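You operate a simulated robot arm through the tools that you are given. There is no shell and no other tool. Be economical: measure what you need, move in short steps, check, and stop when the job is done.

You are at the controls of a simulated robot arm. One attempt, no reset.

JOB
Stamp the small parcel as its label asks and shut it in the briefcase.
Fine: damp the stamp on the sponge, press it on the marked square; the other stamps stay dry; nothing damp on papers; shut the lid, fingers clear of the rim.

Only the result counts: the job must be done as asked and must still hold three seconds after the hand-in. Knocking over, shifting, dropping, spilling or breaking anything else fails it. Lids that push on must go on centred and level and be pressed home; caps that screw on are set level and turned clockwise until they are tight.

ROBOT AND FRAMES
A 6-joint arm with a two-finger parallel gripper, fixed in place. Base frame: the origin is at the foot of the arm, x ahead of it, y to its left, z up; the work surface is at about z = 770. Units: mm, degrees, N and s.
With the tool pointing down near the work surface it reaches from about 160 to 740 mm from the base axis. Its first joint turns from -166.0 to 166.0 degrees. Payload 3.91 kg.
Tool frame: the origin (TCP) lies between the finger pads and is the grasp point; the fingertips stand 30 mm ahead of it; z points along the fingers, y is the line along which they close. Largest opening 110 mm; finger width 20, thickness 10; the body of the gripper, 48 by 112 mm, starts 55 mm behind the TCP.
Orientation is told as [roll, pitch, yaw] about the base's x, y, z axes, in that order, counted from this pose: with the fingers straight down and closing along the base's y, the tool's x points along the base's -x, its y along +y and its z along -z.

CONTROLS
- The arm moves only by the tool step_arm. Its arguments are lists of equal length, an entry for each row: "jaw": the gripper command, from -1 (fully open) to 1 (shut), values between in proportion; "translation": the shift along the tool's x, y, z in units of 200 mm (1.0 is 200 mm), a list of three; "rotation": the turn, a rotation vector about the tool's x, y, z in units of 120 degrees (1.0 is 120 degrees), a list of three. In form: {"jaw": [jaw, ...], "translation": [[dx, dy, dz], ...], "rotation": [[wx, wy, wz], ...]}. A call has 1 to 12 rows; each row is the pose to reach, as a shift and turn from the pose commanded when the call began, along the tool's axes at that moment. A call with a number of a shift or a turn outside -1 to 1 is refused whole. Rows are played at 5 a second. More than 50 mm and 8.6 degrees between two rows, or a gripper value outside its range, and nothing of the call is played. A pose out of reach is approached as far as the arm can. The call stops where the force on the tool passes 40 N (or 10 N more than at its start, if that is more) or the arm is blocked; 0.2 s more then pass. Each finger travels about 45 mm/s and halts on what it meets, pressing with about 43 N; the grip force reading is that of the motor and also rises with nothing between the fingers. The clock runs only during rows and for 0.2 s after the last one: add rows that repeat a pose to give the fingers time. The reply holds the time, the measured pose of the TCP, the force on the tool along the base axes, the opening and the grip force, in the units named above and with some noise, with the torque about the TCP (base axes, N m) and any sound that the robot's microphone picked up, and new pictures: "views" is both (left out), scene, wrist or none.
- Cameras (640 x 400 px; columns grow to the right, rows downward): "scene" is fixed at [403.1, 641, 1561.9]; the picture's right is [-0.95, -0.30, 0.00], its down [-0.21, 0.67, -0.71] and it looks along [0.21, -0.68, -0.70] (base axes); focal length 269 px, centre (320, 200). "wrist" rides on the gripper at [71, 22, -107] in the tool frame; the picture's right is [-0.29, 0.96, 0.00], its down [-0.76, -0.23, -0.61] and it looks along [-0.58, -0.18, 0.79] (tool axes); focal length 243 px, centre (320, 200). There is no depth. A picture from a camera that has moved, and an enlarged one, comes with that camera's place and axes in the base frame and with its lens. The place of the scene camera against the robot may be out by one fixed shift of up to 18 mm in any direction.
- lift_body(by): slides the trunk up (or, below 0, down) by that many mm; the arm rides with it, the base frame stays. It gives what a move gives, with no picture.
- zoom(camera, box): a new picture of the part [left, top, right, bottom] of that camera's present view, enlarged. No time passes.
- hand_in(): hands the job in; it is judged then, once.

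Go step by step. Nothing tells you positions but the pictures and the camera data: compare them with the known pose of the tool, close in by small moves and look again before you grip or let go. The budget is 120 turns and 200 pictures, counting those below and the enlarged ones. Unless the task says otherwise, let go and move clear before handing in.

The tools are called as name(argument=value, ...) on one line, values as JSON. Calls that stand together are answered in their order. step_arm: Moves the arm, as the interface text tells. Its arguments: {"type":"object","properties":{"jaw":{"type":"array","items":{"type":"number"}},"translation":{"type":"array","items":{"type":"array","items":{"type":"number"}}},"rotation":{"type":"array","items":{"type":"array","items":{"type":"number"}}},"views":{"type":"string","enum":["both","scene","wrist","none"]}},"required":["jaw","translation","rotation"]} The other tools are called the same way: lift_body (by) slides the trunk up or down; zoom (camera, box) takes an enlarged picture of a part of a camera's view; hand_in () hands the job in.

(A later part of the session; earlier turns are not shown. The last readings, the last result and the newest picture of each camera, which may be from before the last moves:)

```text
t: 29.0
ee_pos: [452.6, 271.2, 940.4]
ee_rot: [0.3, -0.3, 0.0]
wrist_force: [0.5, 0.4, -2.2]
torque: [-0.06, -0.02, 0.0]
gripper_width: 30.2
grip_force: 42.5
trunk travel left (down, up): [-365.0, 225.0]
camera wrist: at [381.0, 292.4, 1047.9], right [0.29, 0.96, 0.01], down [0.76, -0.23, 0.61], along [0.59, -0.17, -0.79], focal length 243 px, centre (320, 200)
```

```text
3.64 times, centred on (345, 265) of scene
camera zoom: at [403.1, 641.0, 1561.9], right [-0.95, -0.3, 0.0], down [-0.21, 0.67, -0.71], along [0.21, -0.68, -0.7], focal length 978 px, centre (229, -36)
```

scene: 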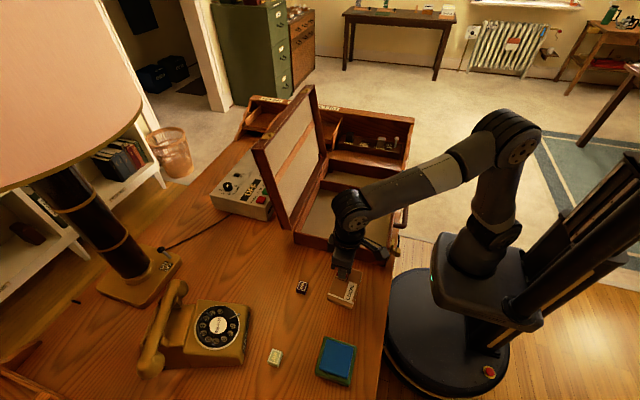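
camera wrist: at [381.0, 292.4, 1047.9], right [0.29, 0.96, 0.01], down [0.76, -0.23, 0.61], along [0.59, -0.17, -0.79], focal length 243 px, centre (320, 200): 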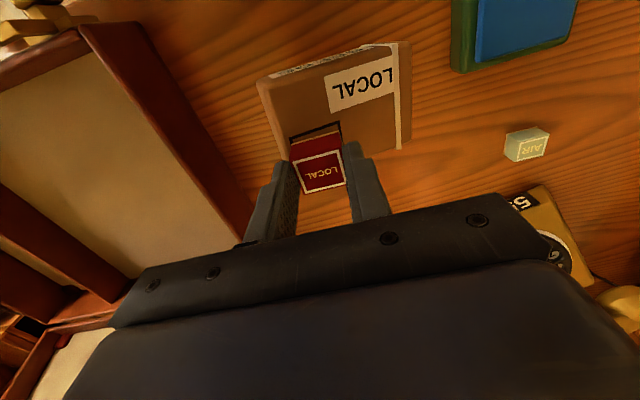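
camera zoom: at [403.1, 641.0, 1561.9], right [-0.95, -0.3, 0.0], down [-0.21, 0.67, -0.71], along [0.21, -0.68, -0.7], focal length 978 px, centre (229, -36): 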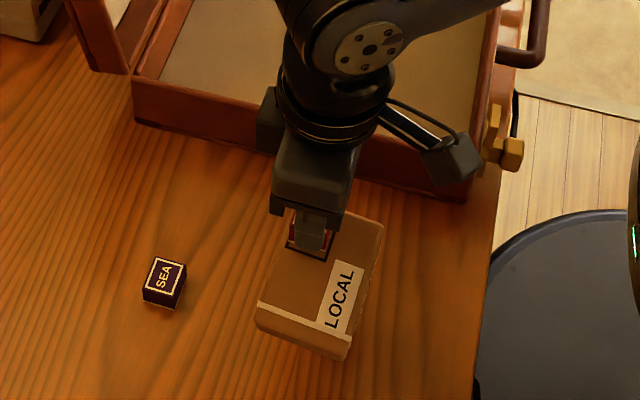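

The parcel still clings. I set it back and then peel with a much larger tilt (20°) while keeping pressure on the edge.

step_arm(jaw=[0.8, 0.8, 0.8, 0.8, 0.8, 0.8, 0.8, 0.8], translation=[[0.05, -0.12, 0], [0.095, -0.235, 0], [0.095, -0.235, 0.1], [0.095, -0.235, 0.2], [0.095, -0.235, 0.3], [0.095, -0.235, 0.38], [0.095, -0.235, 0.43], [0.095, -0.235, 0.44]], rotation=[[0, 0, 0], [0, 0, 0], [0, 0, 0], [0, 0, 0], [0, 0, 0], [0, 0, 0], [0, 0, 0], [0, 0, 0]], views="wrist")

zoom(camera="wrist", box=[220, 20, 460, 220])

```text
t: 30.8
ee_pos: [434.8, 222.9, 853.7]
ee_rot: [0.4, -0.5, 0.0]
wrist_force: [-2.6, -0.1, 18.2]
torque: [-0.19, 0.09, -0.04]
gripper_width: 30.6
grip_force: 42.7
trunk travel left (down, up): [-365.0, 225.0]
camera wrist: at [362.0, 244.9, 961.1], right [0.29, 0.96, 0.01], down [0.75, -0.23, 0.61], along [0.59, -0.17, -0.79], focal length 243 px, centre (320, 200)
```

wrist: 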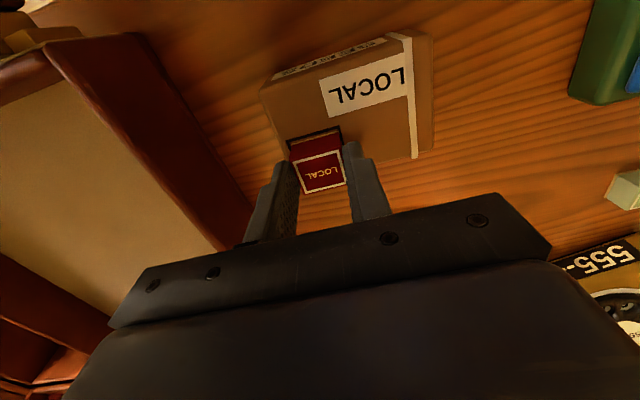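

```text
2.00 times, centred on (340, 120) of wrist
camera zoom: at [362.0, 244.9, 961.1], right [0.29, 0.96, 0.01], down [0.75, -0.23, 0.61], along [0.59, -0.17, -0.79], focal length 485 px, centre (280, 360)
```

zoom: 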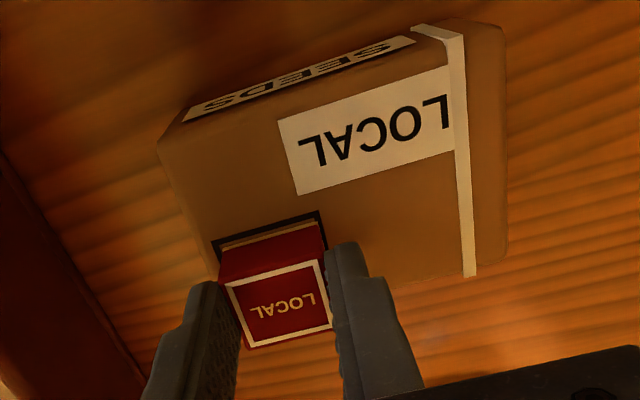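

Parcel rests on the desk under ~18 N. Now the larger peel.

step_arm(jaw=[0.8, 0.8, 0.8, 0.8, 0.8, 0.8], translation=[[0, 0.0147, -0.0022], [0, 0.0296, -0.0059], [0, 0.0448, -0.0085], [0, 0.0601, -0.0101], [0, 0.0755, -0.0106], [0, 0.0755, -0.0106]], rotation=[[0.0333, 0, 0], [0.0667, 0, 0], [0.1, 0, 0], [0.1333, 0, 0], [0.1667, 0, 0], [0.1667, 0, 0]])

zoom(camera="wrist", box=[220, 20, 460, 220])

zoom(camera="scene", box=[310, 230, 400, 320])

```text
t: 32.2
ee_pos: [433.9, 239.7, 855.6]
ee_rot: [-19.8, -0.4, 0.0]
wrist_force: [1.6, -2.3, 28.4]
torque: [-0.01, -0.01, -0.02]
gripper_width: 30.6
grip_force: 43.0
trunk travel left (down, up): [-365.0, 225.0]
camera wrist: at [362.4, 295.0, 948.9], right [0.29, 0.9, -0.32], down [0.75, -0.01, 0.66], along [0.59, -0.43, -0.68], focal length 243 px, centre (320, 200)
```

scene: 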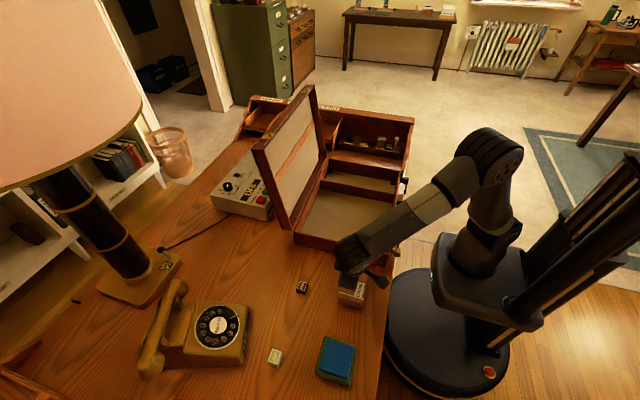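
wrist: 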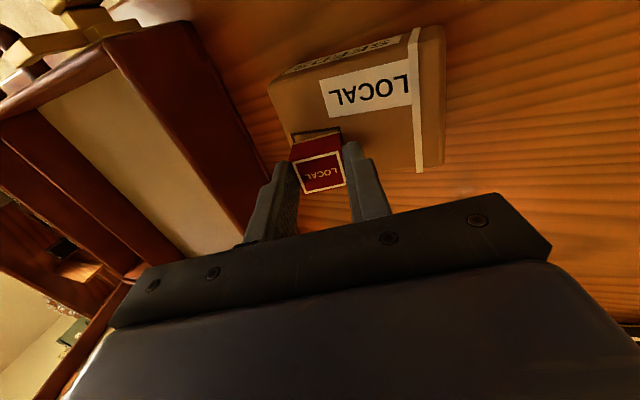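

```text
2.00 times, centred on (340, 120) of wrist
camera zoom: at [362.4, 295.0, 948.9], right [0.29, 0.9, -0.32], down [0.75, -0.01, 0.66], along [0.59, -0.43, -0.68], focal length 485 px, centre (280, 360)
```

zoom: 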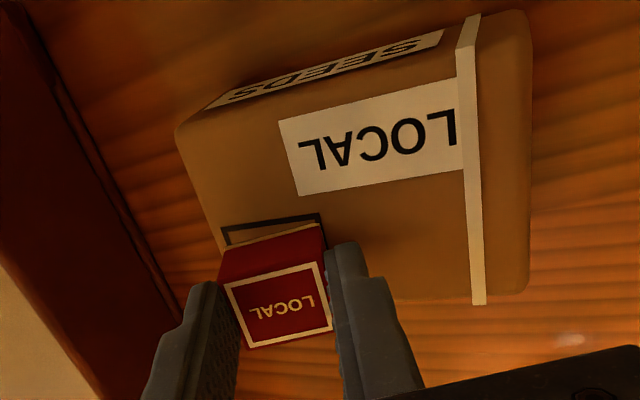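

```text
4.44 times, centred on (355, 275) of scene
camera zoom: at [403.1, 641.0, 1561.9], right [-0.95, -0.3, 0.0], down [-0.21, 0.67, -0.71], along [0.21, -0.68, -0.7], focal length 1196 px, centre (164, -133)
```

zoom: 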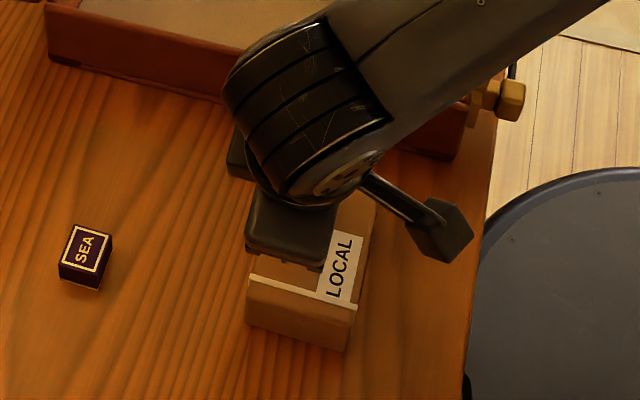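

The stamp is visibly wedged open relative to the parcel. I lift slowly, keeping the tilt.

step_arm(jaw=[0.8, 0.8, 0.8, 0.8], translation=[[0, -0.0086, -0.0235], [0, -0.0256, -0.0705], [0, -0.0342, -0.094], [0, -0.0342, -0.094]], rotation=[[0, 0, 0], [0, 0, 0], [0, 0, 0], [0, 0, 0]])

zoom(camera="wrist", box=[220, 20, 460, 220])

zoom(camera="scene", box=[310, 230, 400, 320])

```text
t: 33.2
ee_pos: [433.8, 238.0, 873.1]
ee_rot: [-19.8, -0.2, 0.0]
wrist_force: [-0.1, 0.9, -2.4]
torque: [0.02, 0.05, -0.03]
gripper_width: 30.0
grip_force: 42.8
trunk travel left (down, up): [-365.0, 225.0]
camera wrist: at [362.7, 295.0, 968.0], right [0.29, 0.9, -0.32], down [0.76, -0.01, 0.65], along [0.58, -0.43, -0.68], focal length 243 px, centre (320, 200)
```

scene: 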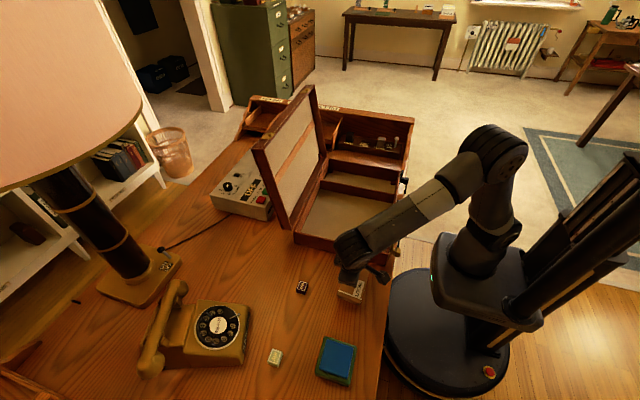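
wrist: 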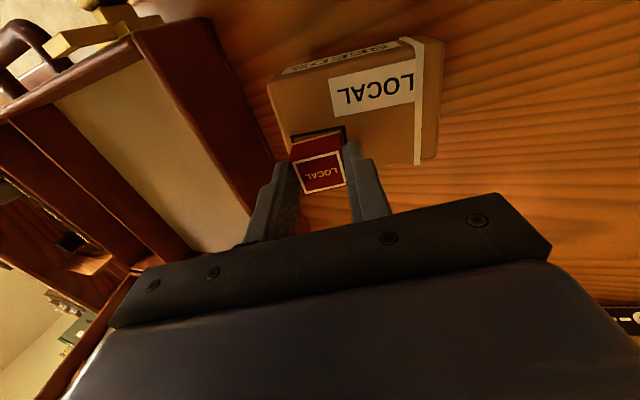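

```text
2.00 times, centred on (340, 120) of wrist
camera zoom: at [362.7, 295.0, 968.0], right [0.29, 0.9, -0.32], down [0.76, -0.01, 0.65], along [0.58, -0.43, -0.68], focal length 485 px, centre (280, 360)
```

zoom: 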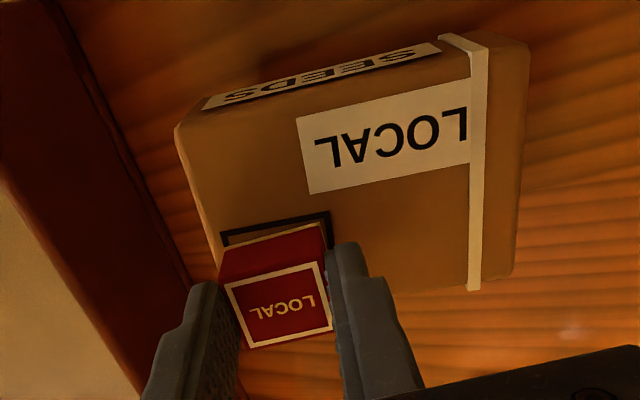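

```text
4.44 times, centred on (355, 275) of scene
camera zoom: at [403.1, 641.0, 1561.9], right [-0.95, -0.3, 0.0], down [-0.21, 0.67, -0.71], along [0.21, -0.68, -0.7], focal length 1196 px, centre (164, -133)
```

zoom: 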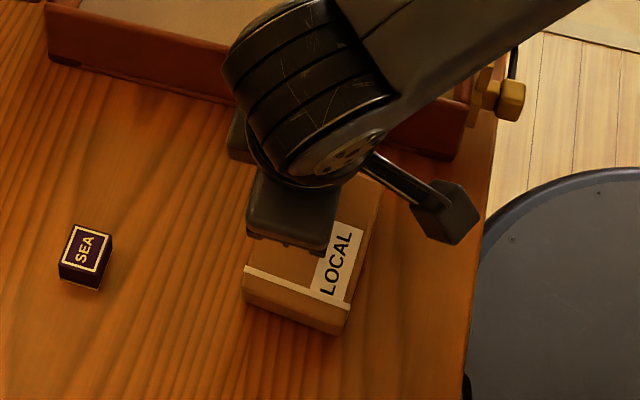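

The parcel re-mated to the tilted stamp as it lifted, because its centre of mass lies on the +y side. Peeling the other way (pivot on the -y edge, +y edge up) makes gravity open the wedge; first I return to flat.

step_arm(jaw=[0.8, 0.8, 0.8, 0.8, 0.8, 0.8, 0.8, 0.8], translation=[[0, 0.017, 0.047], [0, 0.0342, 0.094], [0, 0.0199, 0.0998], [0, 0.0061, 0.1065], [0, -0.0073, 0.1142], [0, -0.0201, 0.1228], [0, -0.0332, 0.1299], [0, -0.0332, 0.1299]], rotation=[[0, 0, 0], [0, 0, 0], [-0.0333, 0, 0], [-0.0667, 0, 0], [-0.1, 0, 0], [-0.1333, 0, 0], [-0.1667, 0, 0], [-0.1667, 0, 0]], views="wrist")

```text
t: 35.0
ee_pos: [433.7, 223.3, 850.8]
ee_rot: [0.3, -0.4, 0.1]
wrist_force: [3.9, 3.3, 17.4]
torque: [-0.05, -0.15, -0.02]
gripper_width: 30.6
grip_force: 43.2
trunk travel left (down, up): [-365.0, 225.0]
camera wrist: at [362.3, 245.1, 959.9], right [0.29, 0.96, 0.01], down [0.76, -0.23, 0.61], along [0.59, -0.17, -0.79], focal length 243 px, centre (320, 200)
```

wrist: 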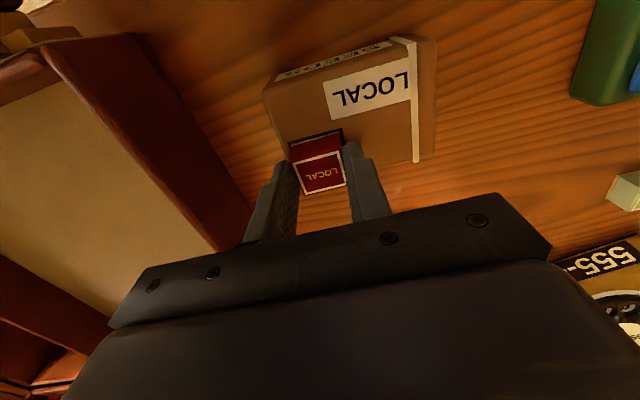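

Flat again, 17 N press. Now the opposite peel: pivot on the -y edge, tilting +16°.

step_arm(jaw=[0.8, 0.8, 0.8, 0.8, 0.8, 0.8], translation=[[0, -0.0103, -0.0022], [0, -0.0208, -0.0053], [0, -0.0315, -0.0079], [0, -0.0422, -0.0099], [0, -0.0567, -0.0116], [0, -0.0567, -0.0116]], rotation=[[-0.025, 0, 0], [-0.05, 0, 0], [-0.075, 0, 0], [-0.1, 0, 0], [-0.1333, 0, 0], [-0.1333, 0, 0]], views="wrist")

zoom(camera="wrist", box=[220, 20, 460, 220])

```text
t: 36.4
ee_pos: [434.1, 212.3, 854.6]
ee_rot: [16.3, -0.4, 0.1]
wrist_force: [1.4, 2.4, 23.6]
torque: [-0.06, -0.1, -0.02]
gripper_width: 30.4
grip_force: 42.7
trunk travel left (down, up): [-365.0, 225.0]
camera wrist: at [361.9, 202.7, 963.6], right [0.29, 0.92, 0.27], down [0.76, -0.39, 0.52], along [0.59, 0.05, -0.81], focal length 243 px, centre (320, 200)
```

wrist: 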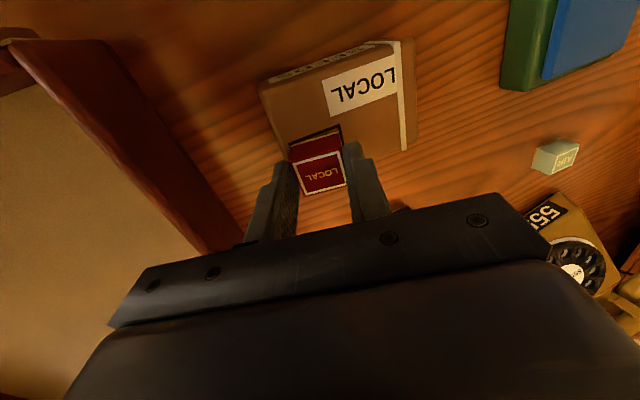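

```text
2.00 times, centred on (340, 120) of wrist
camera zoom: at [361.9, 202.7, 963.6], right [0.29, 0.92, 0.27], down [0.76, -0.39, 0.52], along [0.59, 0.05, -0.81], focal length 485 px, centre (280, 360)
```

zoom: 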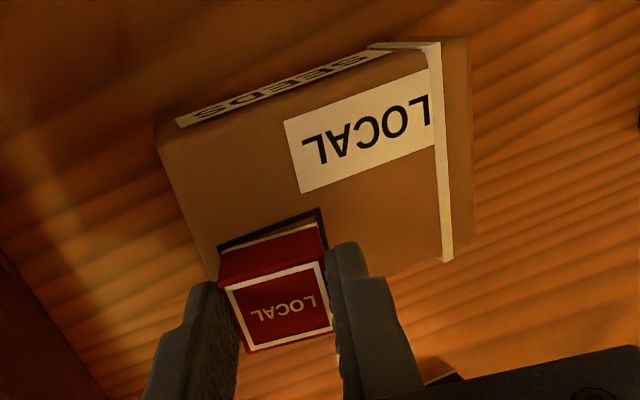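

The wedge is open on the heavy side. I lift briskly 30 mm while still tilted.

step_arm(jaw=[0.8, 0.8], translation=[[0, 0.0414, -0.144], [0, 0.0414, -0.144]], rotation=[[0, 0, 0], [0, 0, 0]])

zoom(camera="wrist", box=[220, 20, 460, 220])

zoom(camera="scene", box=[310, 230, 400, 320])

```text
t: 37.0
ee_pos: [432.8, 211.7, 882.5]
ee_rot: [16.2, -0.2, 0.0]
wrist_force: [-0.5, 0.3, -2.1]
torque: [-0.09, -0.03, 0.0]
gripper_width: 30.4
grip_force: 43.2
trunk travel left (down, up): [-365.0, 225.0]
camera wrist: at [361.6, 202.0, 992.5], right [0.29, 0.92, 0.27], down [0.76, -0.39, 0.52], along [0.58, 0.05, -0.81], focal length 243 px, centre (320, 200)
```

scene: 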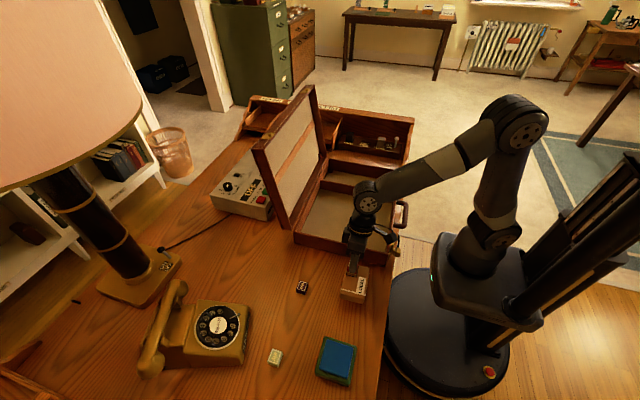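
wrist: 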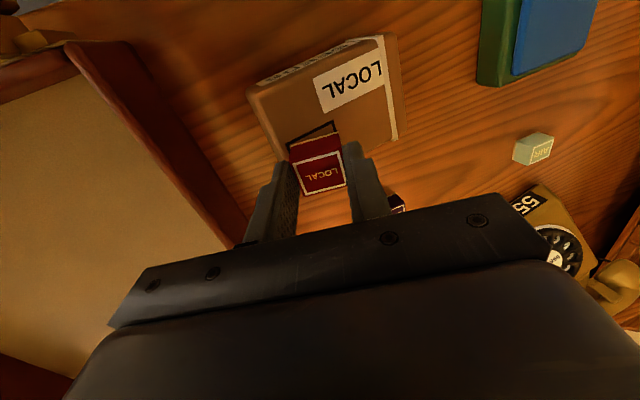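

```text
2.00 times, centred on (340, 120) of wrist
camera zoom: at [361.6, 202.0, 992.5], right [0.29, 0.92, 0.27], down [0.76, -0.39, 0.52], along [0.58, 0.05, -0.81], focal length 485 px, centre (280, 360)
```

zoom: 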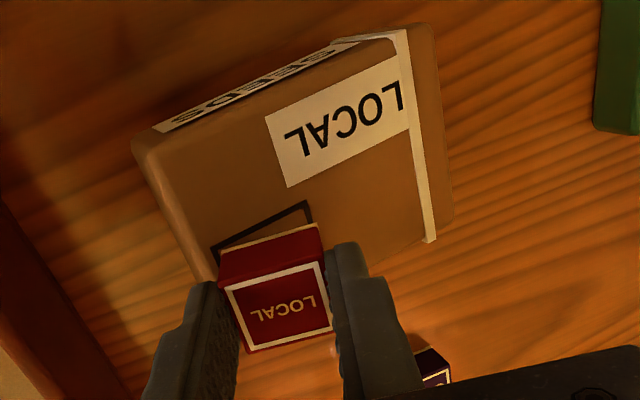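

```text
4.44 times, centred on (355, 275) of scene
camera zoom: at [403.1, 641.0, 1561.9], right [-0.95, -0.3, 0.0], down [-0.21, 0.67, -0.71], along [0.21, -0.68, -0.7], focal length 1196 px, centre (164, -133)
```

zoom: 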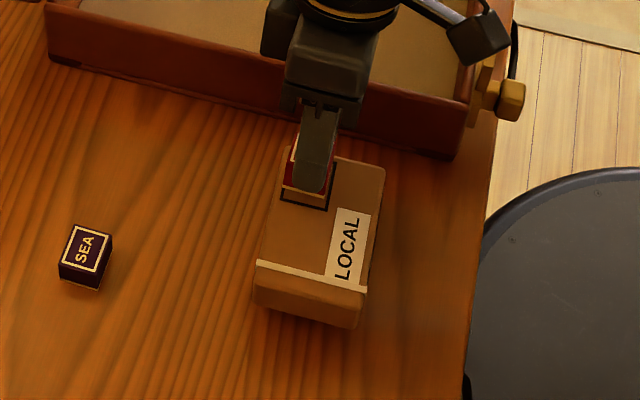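

It still clings. I'll set it down flat again and try releasing the stamp and regripping it, to see whether the bond persists.

step_arm(jaw=[0.8, 0.8, 0.8, 0.8, 0.8, 0.8, 0.8, 0.8], translation=[[0, -0.0207, 0.072], [0, -0.0414, 0.144], [0, -0.028, 0.1497], [0, -0.0182, 0.1545], [0, -0.0087, 0.16], [0, 0.0006, 0.1659], [0, 0.0099, 0.1688], [0, 0.0099, 0.1688]], rotation=[[0, 0, 0], [0, 0, 0], [0.0333, 0, 0], [0.0583, 0, 0], [0.0833, 0, 0], [0.1083, 0, 0], [0.1333, 0, 0], [0.1333, 0, 0]], views="wrist")

zoom(camera="wrist", box=[220, 20, 460, 220])

```text
t: 38.8
ee_pos: [434.1, 222.5, 852.4]
ee_rot: [0.1, -0.4, 0.1]
wrist_force: [-1.1, -0.6, 8.2]
torque: [0.1, 0.01, 0.01]
gripper_width: 30.3
grip_force: 42.8
trunk travel left (down, up): [-365.0, 225.0]
camera wrist: at [362.6, 244.7, 959.7], right [0.29, 0.96, 0.01], down [0.76, -0.23, 0.61], along [0.59, -0.17, -0.79], focal length 243 px, centre (320, 200)
```

wrist: 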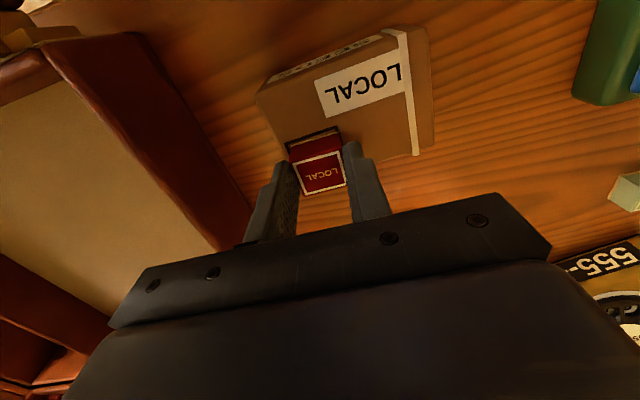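

```text
2.00 times, centred on (340, 120) of wrist
camera zoom: at [362.6, 244.7, 959.7], right [0.29, 0.96, 0.01], down [0.76, -0.23, 0.61], along [0.59, -0.17, -0.79], focal length 485 px, centre (280, 360)
```

zoom: 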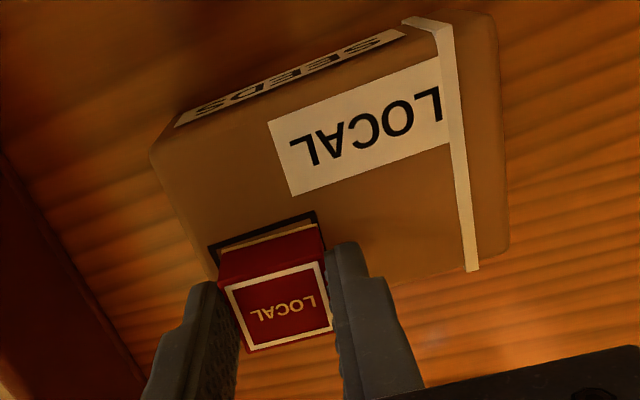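

Down flat on the desk. I open the fingers gently and look at the stamp on the parcel.

step_arm(jaw=[0.4, 0.3, 0.1, 0.1], translation=[[0, 0, -0.003], [0, 0, -0.003], [0, 0, -0.003], [0, 0, -0.003]], rotation=[[0, 0, 0], [0, 0, 0], [0, 0, 0], [0, 0, 0]], views="wrist")

zoom(camera="wrist", box=[220, 20, 460, 220])

```text
t: 39.8
ee_pos: [433.8, 222.9, 853.3]
ee_rot: [0.2, -0.3, 0.1]
wrist_force: [0.4, -0.5, -0.3]
torque: [0.05, -0.01, -0.01]
gripper_width: 49.4
grip_force: 0.1
trunk travel left (down, up): [-365.0, 225.0]
camera wrist: at [362.9, 244.6, 960.2], right [0.29, 0.96, 0.01], down [0.76, -0.23, 0.61], along [0.59, -0.17, -0.79], focal length 243 px, centre (320, 200)
```

wrist: 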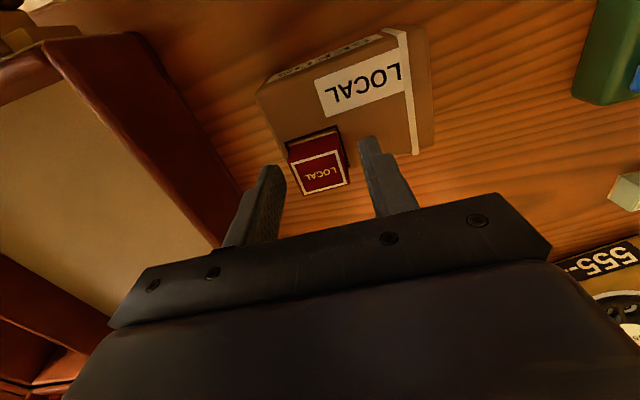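

```text
2.00 times, centred on (340, 120) of wrist
camera zoom: at [362.9, 244.6, 960.2], right [0.29, 0.96, 0.01], down [0.76, -0.23, 0.61], along [0.59, -0.17, -0.79], focal length 485 px, centre (280, 360)
```

zoom: 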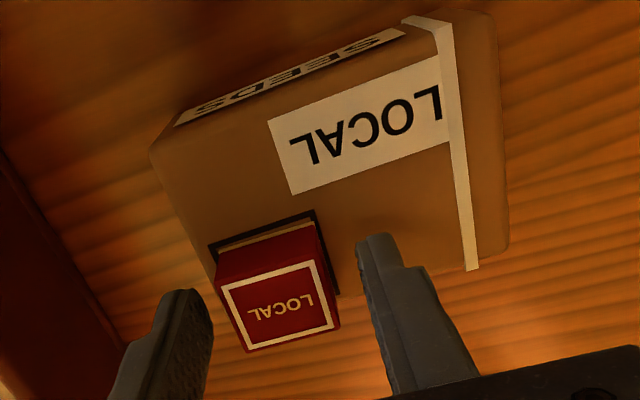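

The stamp stands on the square. I regrip it (4 mm lower) and lift a little.

step_arm(jaw=[0.1, 0.4, 0.8, 0.8, 0.8, 0.8], translation=[[0, 0, 0.02], [0, 0, 0.02], [0, 0, 0.02], [0, 0, 0.02], [0, 0, -0.03], [0, 0, -0.03]], rotation=[[0, 0, 0], [0, 0, 0], [0, 0, 0], [0, 0, 0], [0, 0, 0], [0, 0, 0]], views="wrist")

zoom(camera="wrist", box=[220, 20, 460, 220])

```text
t: 41.2
ee_pos: [435.7, 222.9, 858.3]
ee_rot: [0.3, -0.3, 0.0]
wrist_force: [-0.4, 0.4, -1.8]
torque: [0.02, 0.03, 0.03]
gripper_width: 30.2
grip_force: 42.6
trunk travel left (down, up): [-365.0, 225.0]
camera wrist: at [362.8, 244.7, 966.5], right [0.29, 0.96, 0.01], down [0.76, -0.23, 0.61], along [0.59, -0.17, -0.79], focal length 243 px, centre (320, 200)
```

wrist: 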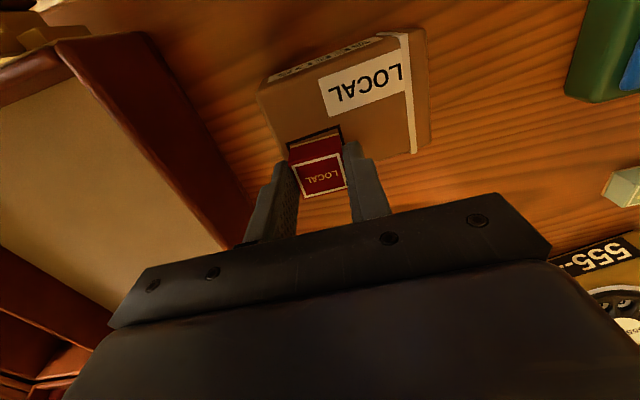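

```text
2.00 times, centred on (340, 120) of wrist
camera zoom: at [362.8, 244.7, 966.5], right [0.29, 0.96, 0.01], down [0.76, -0.23, 0.61], along [0.59, -0.17, -0.79], focal length 485 px, centre (280, 360)
```

zoom: 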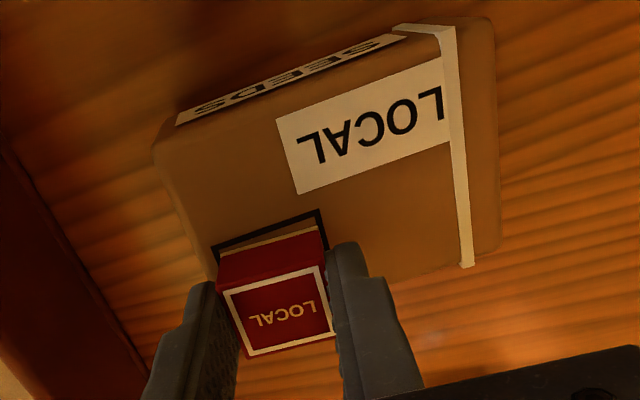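

Inconclusive; I lift a bit more.

step_arm(jaw=[0.8, 0.8, 0.8], translation=[[0, 0, -0.05], [0, 0, -0.1], [0, 0, -0.1]], rotation=[[0, 0, 0], [0, 0, 0], [0, 0, 0]], views="wrist")

zoom(camera="scene", box=[310, 230, 400, 320])

```text
t: 42.0
ee_pos: [434.2, 224.1, 879.0]
ee_rot: [0.2, -0.2, 0.0]
wrist_force: [-0.3, 0.9, -2.4]
torque: [-0.03, -0.04, -0.01]
gripper_width: 30.5
grip_force: 42.4
trunk travel left (down, up): [-365.0, 225.0]
camera wrist: at [363.2, 245.1, 986.4], right [0.29, 0.96, 0.01], down [0.76, -0.23, 0.61], along [0.59, -0.17, -0.79], focal length 243 px, centre (320, 200)
```

wrist: 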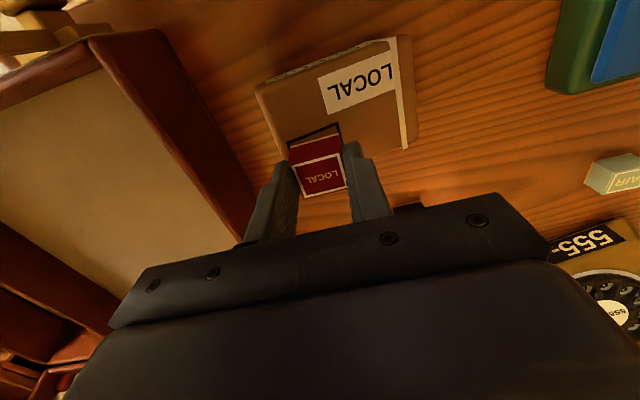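

```text
4.44 times, centred on (355, 275) of scene
camera zoom: at [403.1, 641.0, 1561.9], right [-0.95, -0.3, 0.0], down [-0.21, 0.67, -0.71], along [0.21, -0.68, -0.7], focal length 1196 px, centre (164, -133)
```

zoom: 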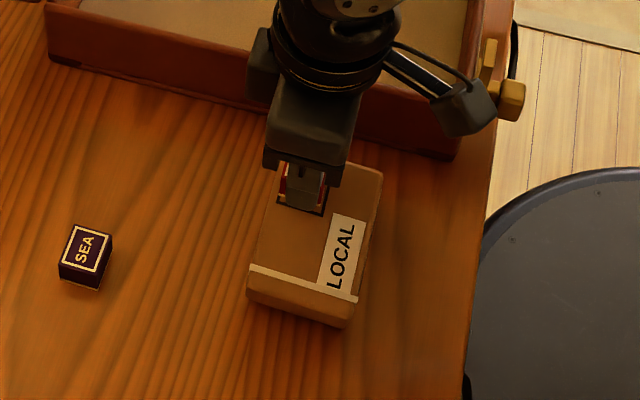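

It still clings. I set it down once more, press ~20 N so desk friction holds the parcel, and twist the stamp about the vertical.

step_arm(jaw=[0.8, 0.8, 0.8, 0.8, 0.8], translation=[[0, 0, 0.05], [0, 0, 0.1], [0, 0, 0.14], [0, 0, 0.155], [0, 0, 0.155]], rotation=[[0, 0, 0], [0, 0, 0], [0, 0, 0], [0, 0, 0], [0, 0, 0]], views="none")

```text
t: 43.2
ee_pos: [435.1, 222.9, 849.8]
ee_rot: [0.3, -0.5, 0.0]
wrist_force: [0.9, -2.2, 10.2]
torque: [-0.06, 0.0, 0.01]
gripper_width: 30.3
grip_force: 43.1
trunk travel left (down, up): [-365.0, 225.0]
```

Contact at 10 N; now press slightly more and twist 24°.

step_arm(jaw=[0.8, 0.8, 0.8, 0.8, 0.8, 0.8], translation=[[0, 0, 0.006], [0, 0, 0.006], [0, 0, 0.006], [0, 0, 0.006], [0, 0, 0.006], [0, 0, 0.006]], rotation=[[0, 0, 0], [0, 0, 0.05], [0, 0, 0.1], [0, 0, 0.15], [0, 0, 0.2], [0, 0, 0.2]])

zoom(camera="wrist", box=[220, 20, 460, 220])

zoom(camera="scene", box=[310, 230, 400, 320])

```text
t: 44.6
ee_pos: [434.3, 223.9, 847.5]
ee_rot: [0.4, -0.3, -24.1]
wrist_force: [3.0, -0.1, 32.0]
torque: [-0.14, -0.13, 0.01]
gripper_width: 30.3
grip_force: 42.9
trunk travel left (down, up): [-365.0, 225.0]
camera wrist: at [377.3, 272.2, 955.2], right [0.66, 0.75, 0.01], down [0.59, -0.52, 0.61], along [0.47, -0.39, -0.79], focal length 243 px, centre (320, 200)
```

scene: 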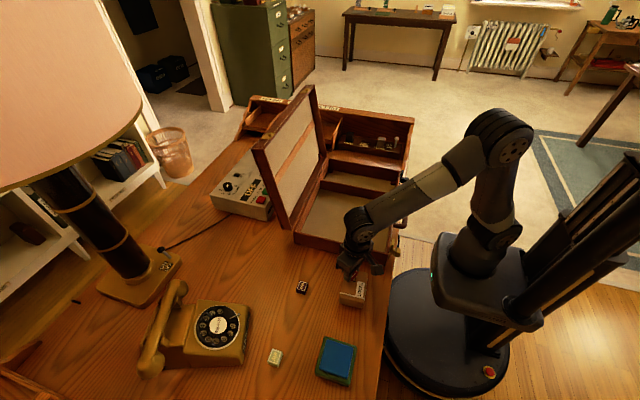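
wrist: 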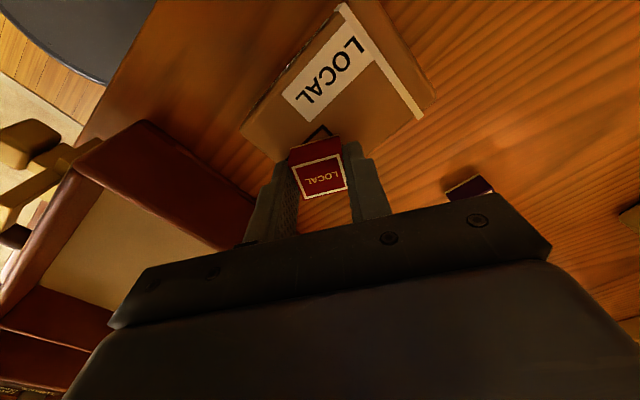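

```text
2.00 times, centred on (340, 120) of wrist
camera zoom: at [377.3, 272.2, 955.2], right [0.66, 0.75, 0.01], down [0.59, -0.52, 0.61], along [0.47, -0.39, -0.79], focal length 485 px, centre (280, 360)
```

zoom: 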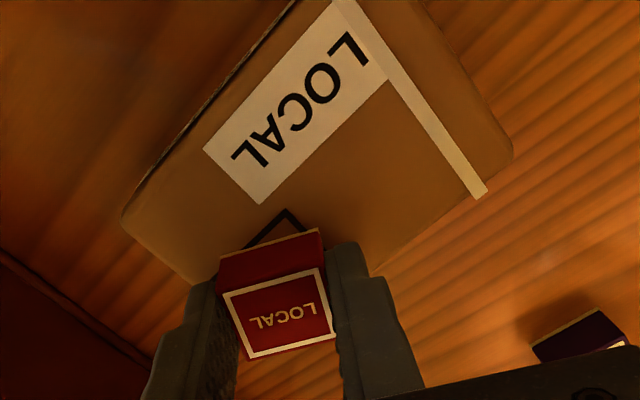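

```text
4.44 times, centred on (355, 275) of scene
camera zoom: at [403.1, 641.0, 1561.9], right [-0.95, -0.3, 0.0], down [-0.21, 0.67, -0.71], along [0.21, -0.68, -0.7], focal length 1196 px, centre (164, -133)
```

zoom: 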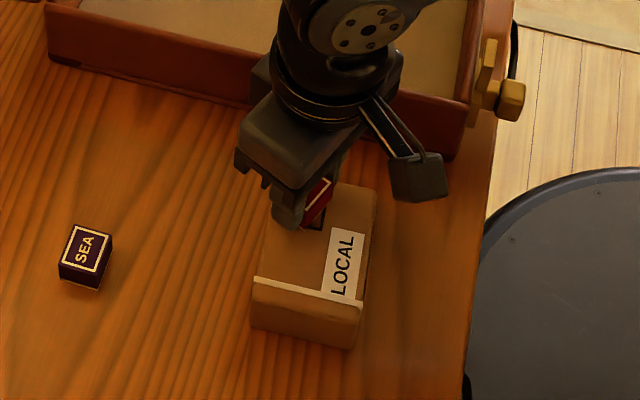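

The stamp turned relative to the parcel. I lift now from the twisted pose.

step_arm(jaw=[0.8, 0.8, 0.8], translation=[[0, 0, -0.05], [0, 0, -0.12], [0, 0, -0.12]], rotation=[[0, 0, 0], [0, 0, 0], [0, 0, 0]])

zoom(camera="scene", box=[310, 230, 400, 320])

zoom(camera="wrist", box=[220, 20, 460, 220])

```text
t: 45.4
ee_pos: [434.7, 223.6, 870.1]
ee_rot: [0.3, -0.1, -24.1]
wrist_force: [-0.6, -0.4, -2.9]
torque: [-0.03, 0.0, 0.02]
gripper_width: 30.3
grip_force: 43.4
trunk travel left (down, up): [-365.0, 225.0]
camera wrist: at [377.8, 272.5, 977.8], right [0.65, 0.76, 0.01], down [0.6, -0.52, 0.61], along [0.46, -0.4, -0.79], focal length 243 px, centre (320, 200)
```

scene: 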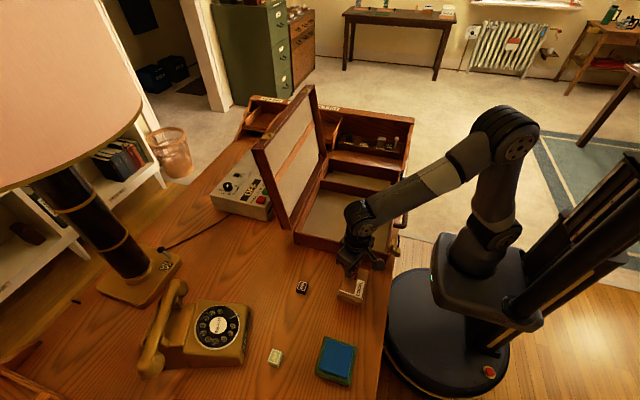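
wrist: 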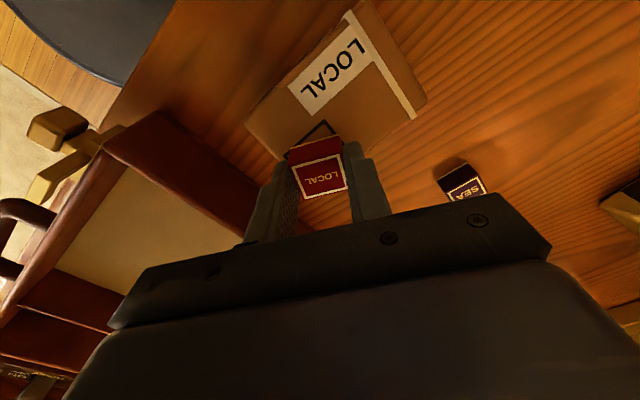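

```text
4.44 times, centred on (355, 275) of scene
camera zoom: at [403.1, 641.0, 1561.9], right [-0.95, -0.3, 0.0], down [-0.21, 0.67, -0.71], along [0.21, -0.68, -0.7], focal length 1196 px, centre (164, -133)
```

zoom: 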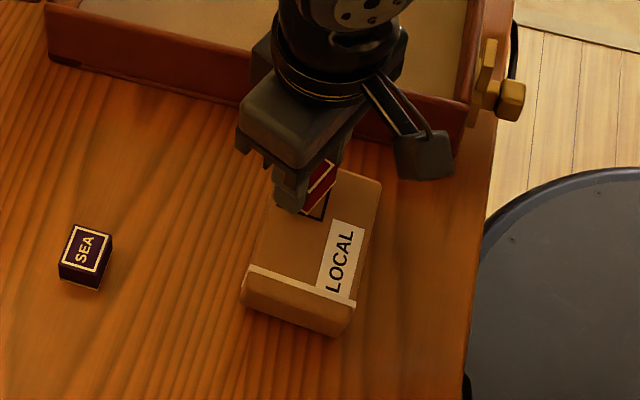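

```text
2.00 times, centred on (340, 120) of wrist
camera zoom: at [377.8, 272.5, 977.8], right [0.65, 0.76, 0.01], down [0.6, -0.52, 0.61], along [0.46, -0.4, -0.79], focal length 485 px, centre (280, 360)
```

zoom: 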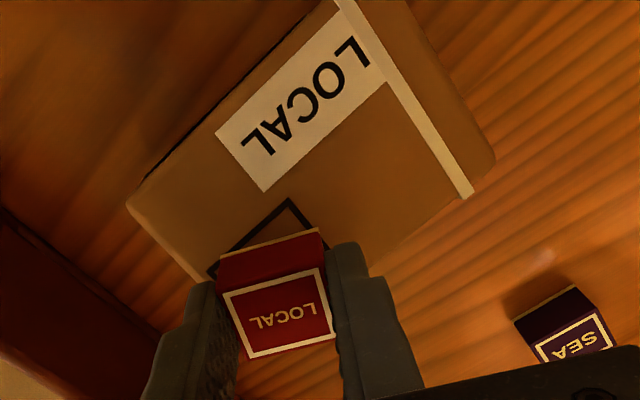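

The parcel still hangs from the stamp. I bring it to just above the desk and wait, to see whether the tack fades with time.

step_arm(jaw=[0.8, 0.8, 0.8, 0.8, 0.8, 0.8, 0.8, 0.8, 0.8, 0.8, 0.8, 0.8], translation=[[0, 0, 0.05], [0, 0, 0.09], [0, 0, 0.09], [0, 0, 0.09], [0, 0, 0.09], [0, 0, 0.09], [0, 0, 0.09], [0, 0, 0.09], [0, 0, 0.09], [0, 0, 0.09], [0, 0, 0.09], [0, 0, 0.09]], rotation=[[0, 0, 0], [0, 0, 0], [0, 0, 0], [0, 0, 0], [0, 0, 0], [0, 0, 0], [0, 0, 0], [0, 0, 0], [0, 0, 0], [0, 0, 0], [0, 0, 0], [0, 0, 0]], views="none")

step_arm(jaw=[0.8, 0.8, 0.8, 0.8, 0.8, 0.8, 0.8, 0.8, 0.8, 0.8, 0.8, 0.8], translation=[[0, 0, 0], [0, 0, 0], [0, 0, 0], [0, 0, 0], [0, 0, 0], [0, 0, 0], [0, 0, 0], [0, 0, 0], [0, 0, 0], [0, 0, 0], [0, 0, 0], [0, 0, 0]], rotation=[[0, 0, 0], [0, 0, 0], [0, 0, 0], [0, 0, 0], [0, 0, 0], [0, 0, 0], [0, 0, 0], [0, 0, 0], [0, 0, 0], [0, 0, 0], [0, 0, 0], [0, 0, 0]], views="none")

zoom(camera="scene", box=[310, 230, 400, 320])

zoom(camera="wrist", box=[240, 80, 360, 200])

```text
t: 48.0
ee_pos: [435.6, 224.3, 851.0]
ee_rot: [0.3, -0.1, -24.1]
wrist_force: [-0.4, 0.4, -2.9]
torque: [-0.03, 0.02, 0.02]
gripper_width: 30.3
grip_force: 43.2
trunk travel left (down, up): [-365.0, 225.0]
```

```text
t: 50.6
ee_pos: [434.9, 224.1, 851.9]
ee_rot: [0.4, -0.2, -24.0]
wrist_force: [0.8, 0.4, -1.6]
torque: [0.01, 0.03, -0.01]
gripper_width: 30.3
grip_force: 42.6
trunk travel left (down, up): [-365.0, 225.0]
```

```text
4.44 times, centred on (355, 275) of scene
camera zoom: at [403.1, 641.0, 1561.9], right [-0.95, -0.3, 0.0], down [-0.21, 0.67, -0.71], along [0.21, -0.68, -0.7], focal length 1196 px, centre (164, -133)
```

zoom: 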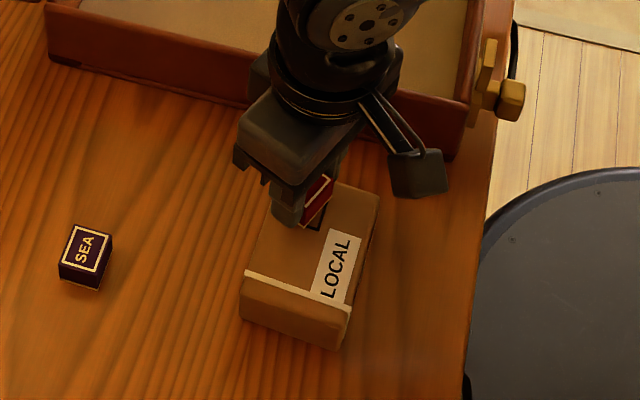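

```text
3.33 times, centred on (300, 140) of wrist
camera zoom: at [378.1, 272.8, 960.1], right [0.65, 0.76, 0.01], down [0.6, -0.52, 0.61], along [0.46, -0.39, -0.79], focal length 809 px, centre (387, 400)
```

zoom: 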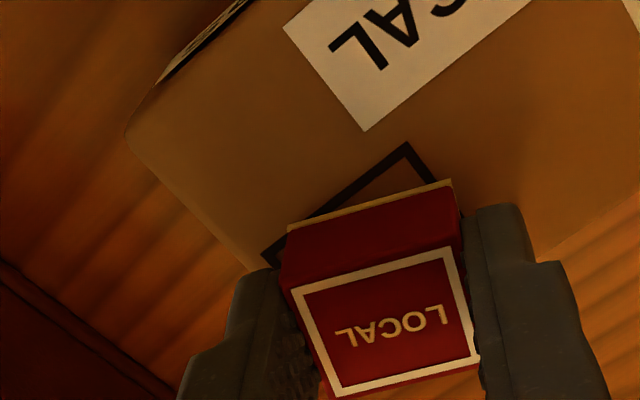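

I lift 12 mm to test.

step_arm(jaw=[0.8, 0.8, 0.8, 0.8], translation=[[0, 0, -0.03], [0, 0, -0.06], [0, 0, -0.06], [0, 0, -0.06]], rotation=[[0, 0, 0], [0, 0, 0], [0, 0, 0], [0, 0, 0]], views="none")

zoom(camera="scene", box=[310, 230, 400, 320])

zoom(camera="wrist", box=[240, 80, 360, 200])

```text
t: 51.6
ee_pos: [433.4, 222.5, 864.9]
ee_rot: [0.4, -0.1, -24.1]
wrist_force: [-0.5, 0.0, -1.7]
torque: [-0.08, -0.02, 0.0]
gripper_width: 30.4
grip_force: 43.5
trunk travel left (down, up): [-365.0, 225.0]
```

```text
4.44 times, centred on (355, 275) of scene
camera zoom: at [403.1, 641.0, 1561.9], right [-0.95, -0.3, 0.0], down [-0.21, 0.67, -0.71], along [0.21, -0.68, -0.7], focal length 1196 px, centre (164, -133)
```

zoom: 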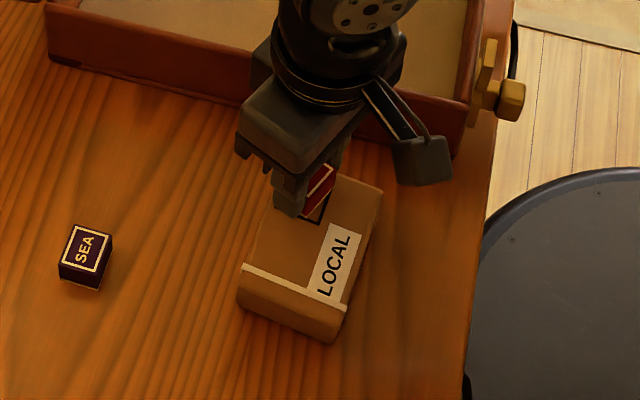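

```text
3.33 times, centred on (300, 140) of wrist
camera zoom: at [377.7, 272.2, 972.3], right [0.65, 0.76, 0.01], down [0.6, -0.52, 0.61], along [0.46, -0.39, -0.79], focal length 809 px, centre (387, 400)
```

zoom: 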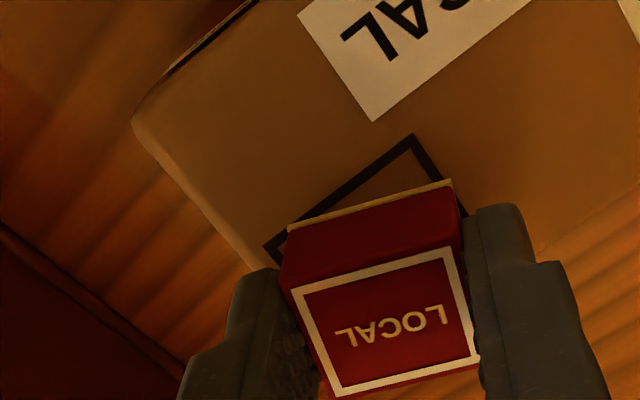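

The bond behaves like a soft tack that creeps. I'll set the parcel down, untwist, release the stamp completely, back off and let it rest a while before regripping without pressing.

step_arm(jaw=[0.8, 0.8, 0.8, 0.8, 0.8, 0.8, 0.8, 0.8], translation=[[0, 0, 0.05], [0, 0, 0.08], [0, 0, 0.085], [0, 0, 0.085], [0, 0, 0.085], [0, 0, 0.085], [0, 0, 0.085], [0, 0, 0.085]], rotation=[[0, 0, 0], [0, 0, 0], [0, 0, 0], [0, 0, -0.05], [0, 0, -0.1], [0, 0, -0.15], [0, 0, -0.2], [0, 0, -0.2]], views="none")

zoom(camera="wrist", box=[220, 20, 460, 220])

```text
t: 53.4
ee_pos: [435.3, 223.2, 848.3]
ee_rot: [0.3, -0.3, 0.1]
wrist_force: [-0.3, 0.2, 8.3]
torque: [-0.06, 0.06, 0.02]
gripper_width: 30.4
grip_force: 42.9
trunk travel left (down, up): [-365.0, 225.0]
```

```text
2.00 times, centred on (340, 120) of wrist
camera zoom: at [362.6, 244.9, 955.3], right [0.29, 0.96, 0.01], down [0.76, -0.23, 0.61], along [0.59, -0.17, -0.79], focal length 485 px, centre (280, 360)
```

zoom: 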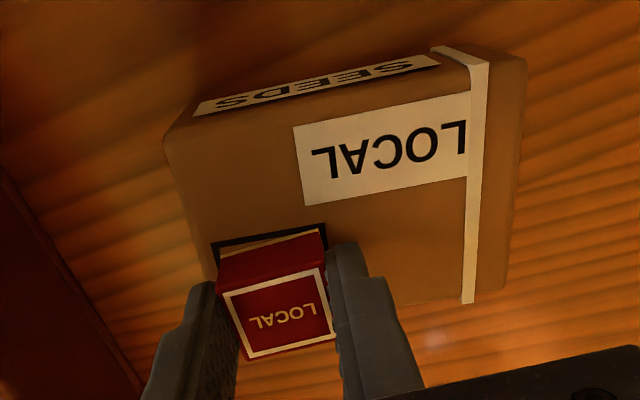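

Now release and rise clear.

step_arm(jaw=[0.4, 0.1, 0.0, 0.0, 0.0, 0.0, 0.0, 0.0, 0.0, 0.0, 0.0, 0.0], translation=[[0, 0, -0.008], [0, 0, -0.008], [0, 0, -0.008], [0, 0, -0.008], [0, 0, -0.15], [0, 0, -0.35], [0, 0, -0.45], [0, 0, -0.45], [0, 0, -0.45], [0, 0, -0.45], [0, 0, -0.45], [0, 0, -0.45]], rotation=[[0, 0, 0], [0, 0, 0], [0, 0, 0], [0, 0, 0], [0, 0, 0], [0, 0, 0], [0, 0, 0], [0, 0, 0], [0, 0, 0], [0, 0, 0], [0, 0, 0], [0, 0, 0]])

zoom(camera="wrist", box=[200, 20, 440, 220])

zoom(camera="scene", box=[310, 230, 400, 320])

```text
t: 56.0
ee_pos: [434.1, 222.9, 938.2]
ee_rot: [0.3, -0.4, 0.0]
wrist_force: [-0.8, 0.0, -0.3]
torque: [-0.04, -0.02, 0.02]
gripper_width: 54.9
grip_force: 0.0
trunk travel left (down, up): [-365.0, 225.0]
camera wrist: at [362.2, 244.7, 1045.8], right [0.29, 0.96, 0.01], down [0.76, -0.23, 0.61], along [0.59, -0.17, -0.79], focal length 243 px, centre (320, 200)
```

scene: 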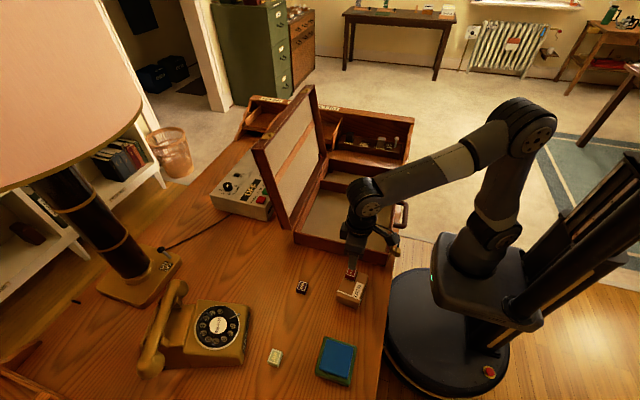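
wrist: 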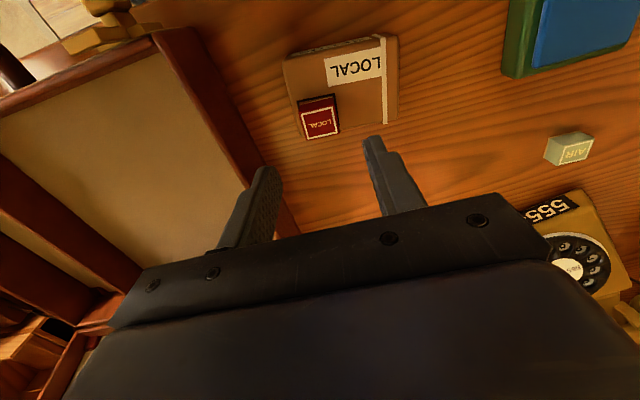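

```text
2.00 times, centred on (320, 120) of wrist
camera zoom: at [362.2, 244.7, 1045.8], right [0.29, 0.96, 0.01], down [0.76, -0.23, 0.61], along [0.59, -0.17, -0.79], focal length 485 px, centre (320, 360)
```

zoom: 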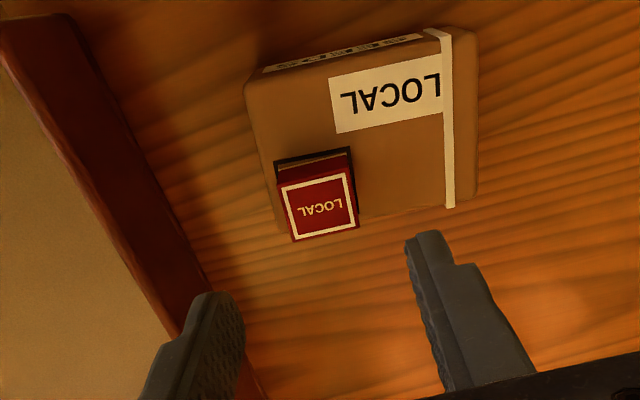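

```text
4.44 times, centred on (355, 275) of scene
camera zoom: at [403.1, 641.0, 1561.9], right [-0.95, -0.3, 0.0], down [-0.21, 0.67, -0.71], along [0.21, -0.68, -0.7], focal length 1196 px, centre (164, -133)
```

zoom: 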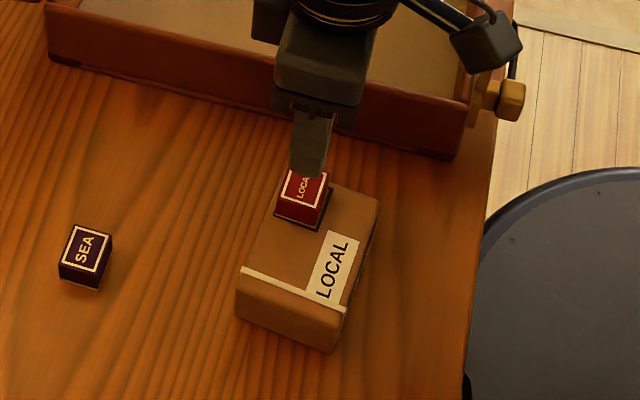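

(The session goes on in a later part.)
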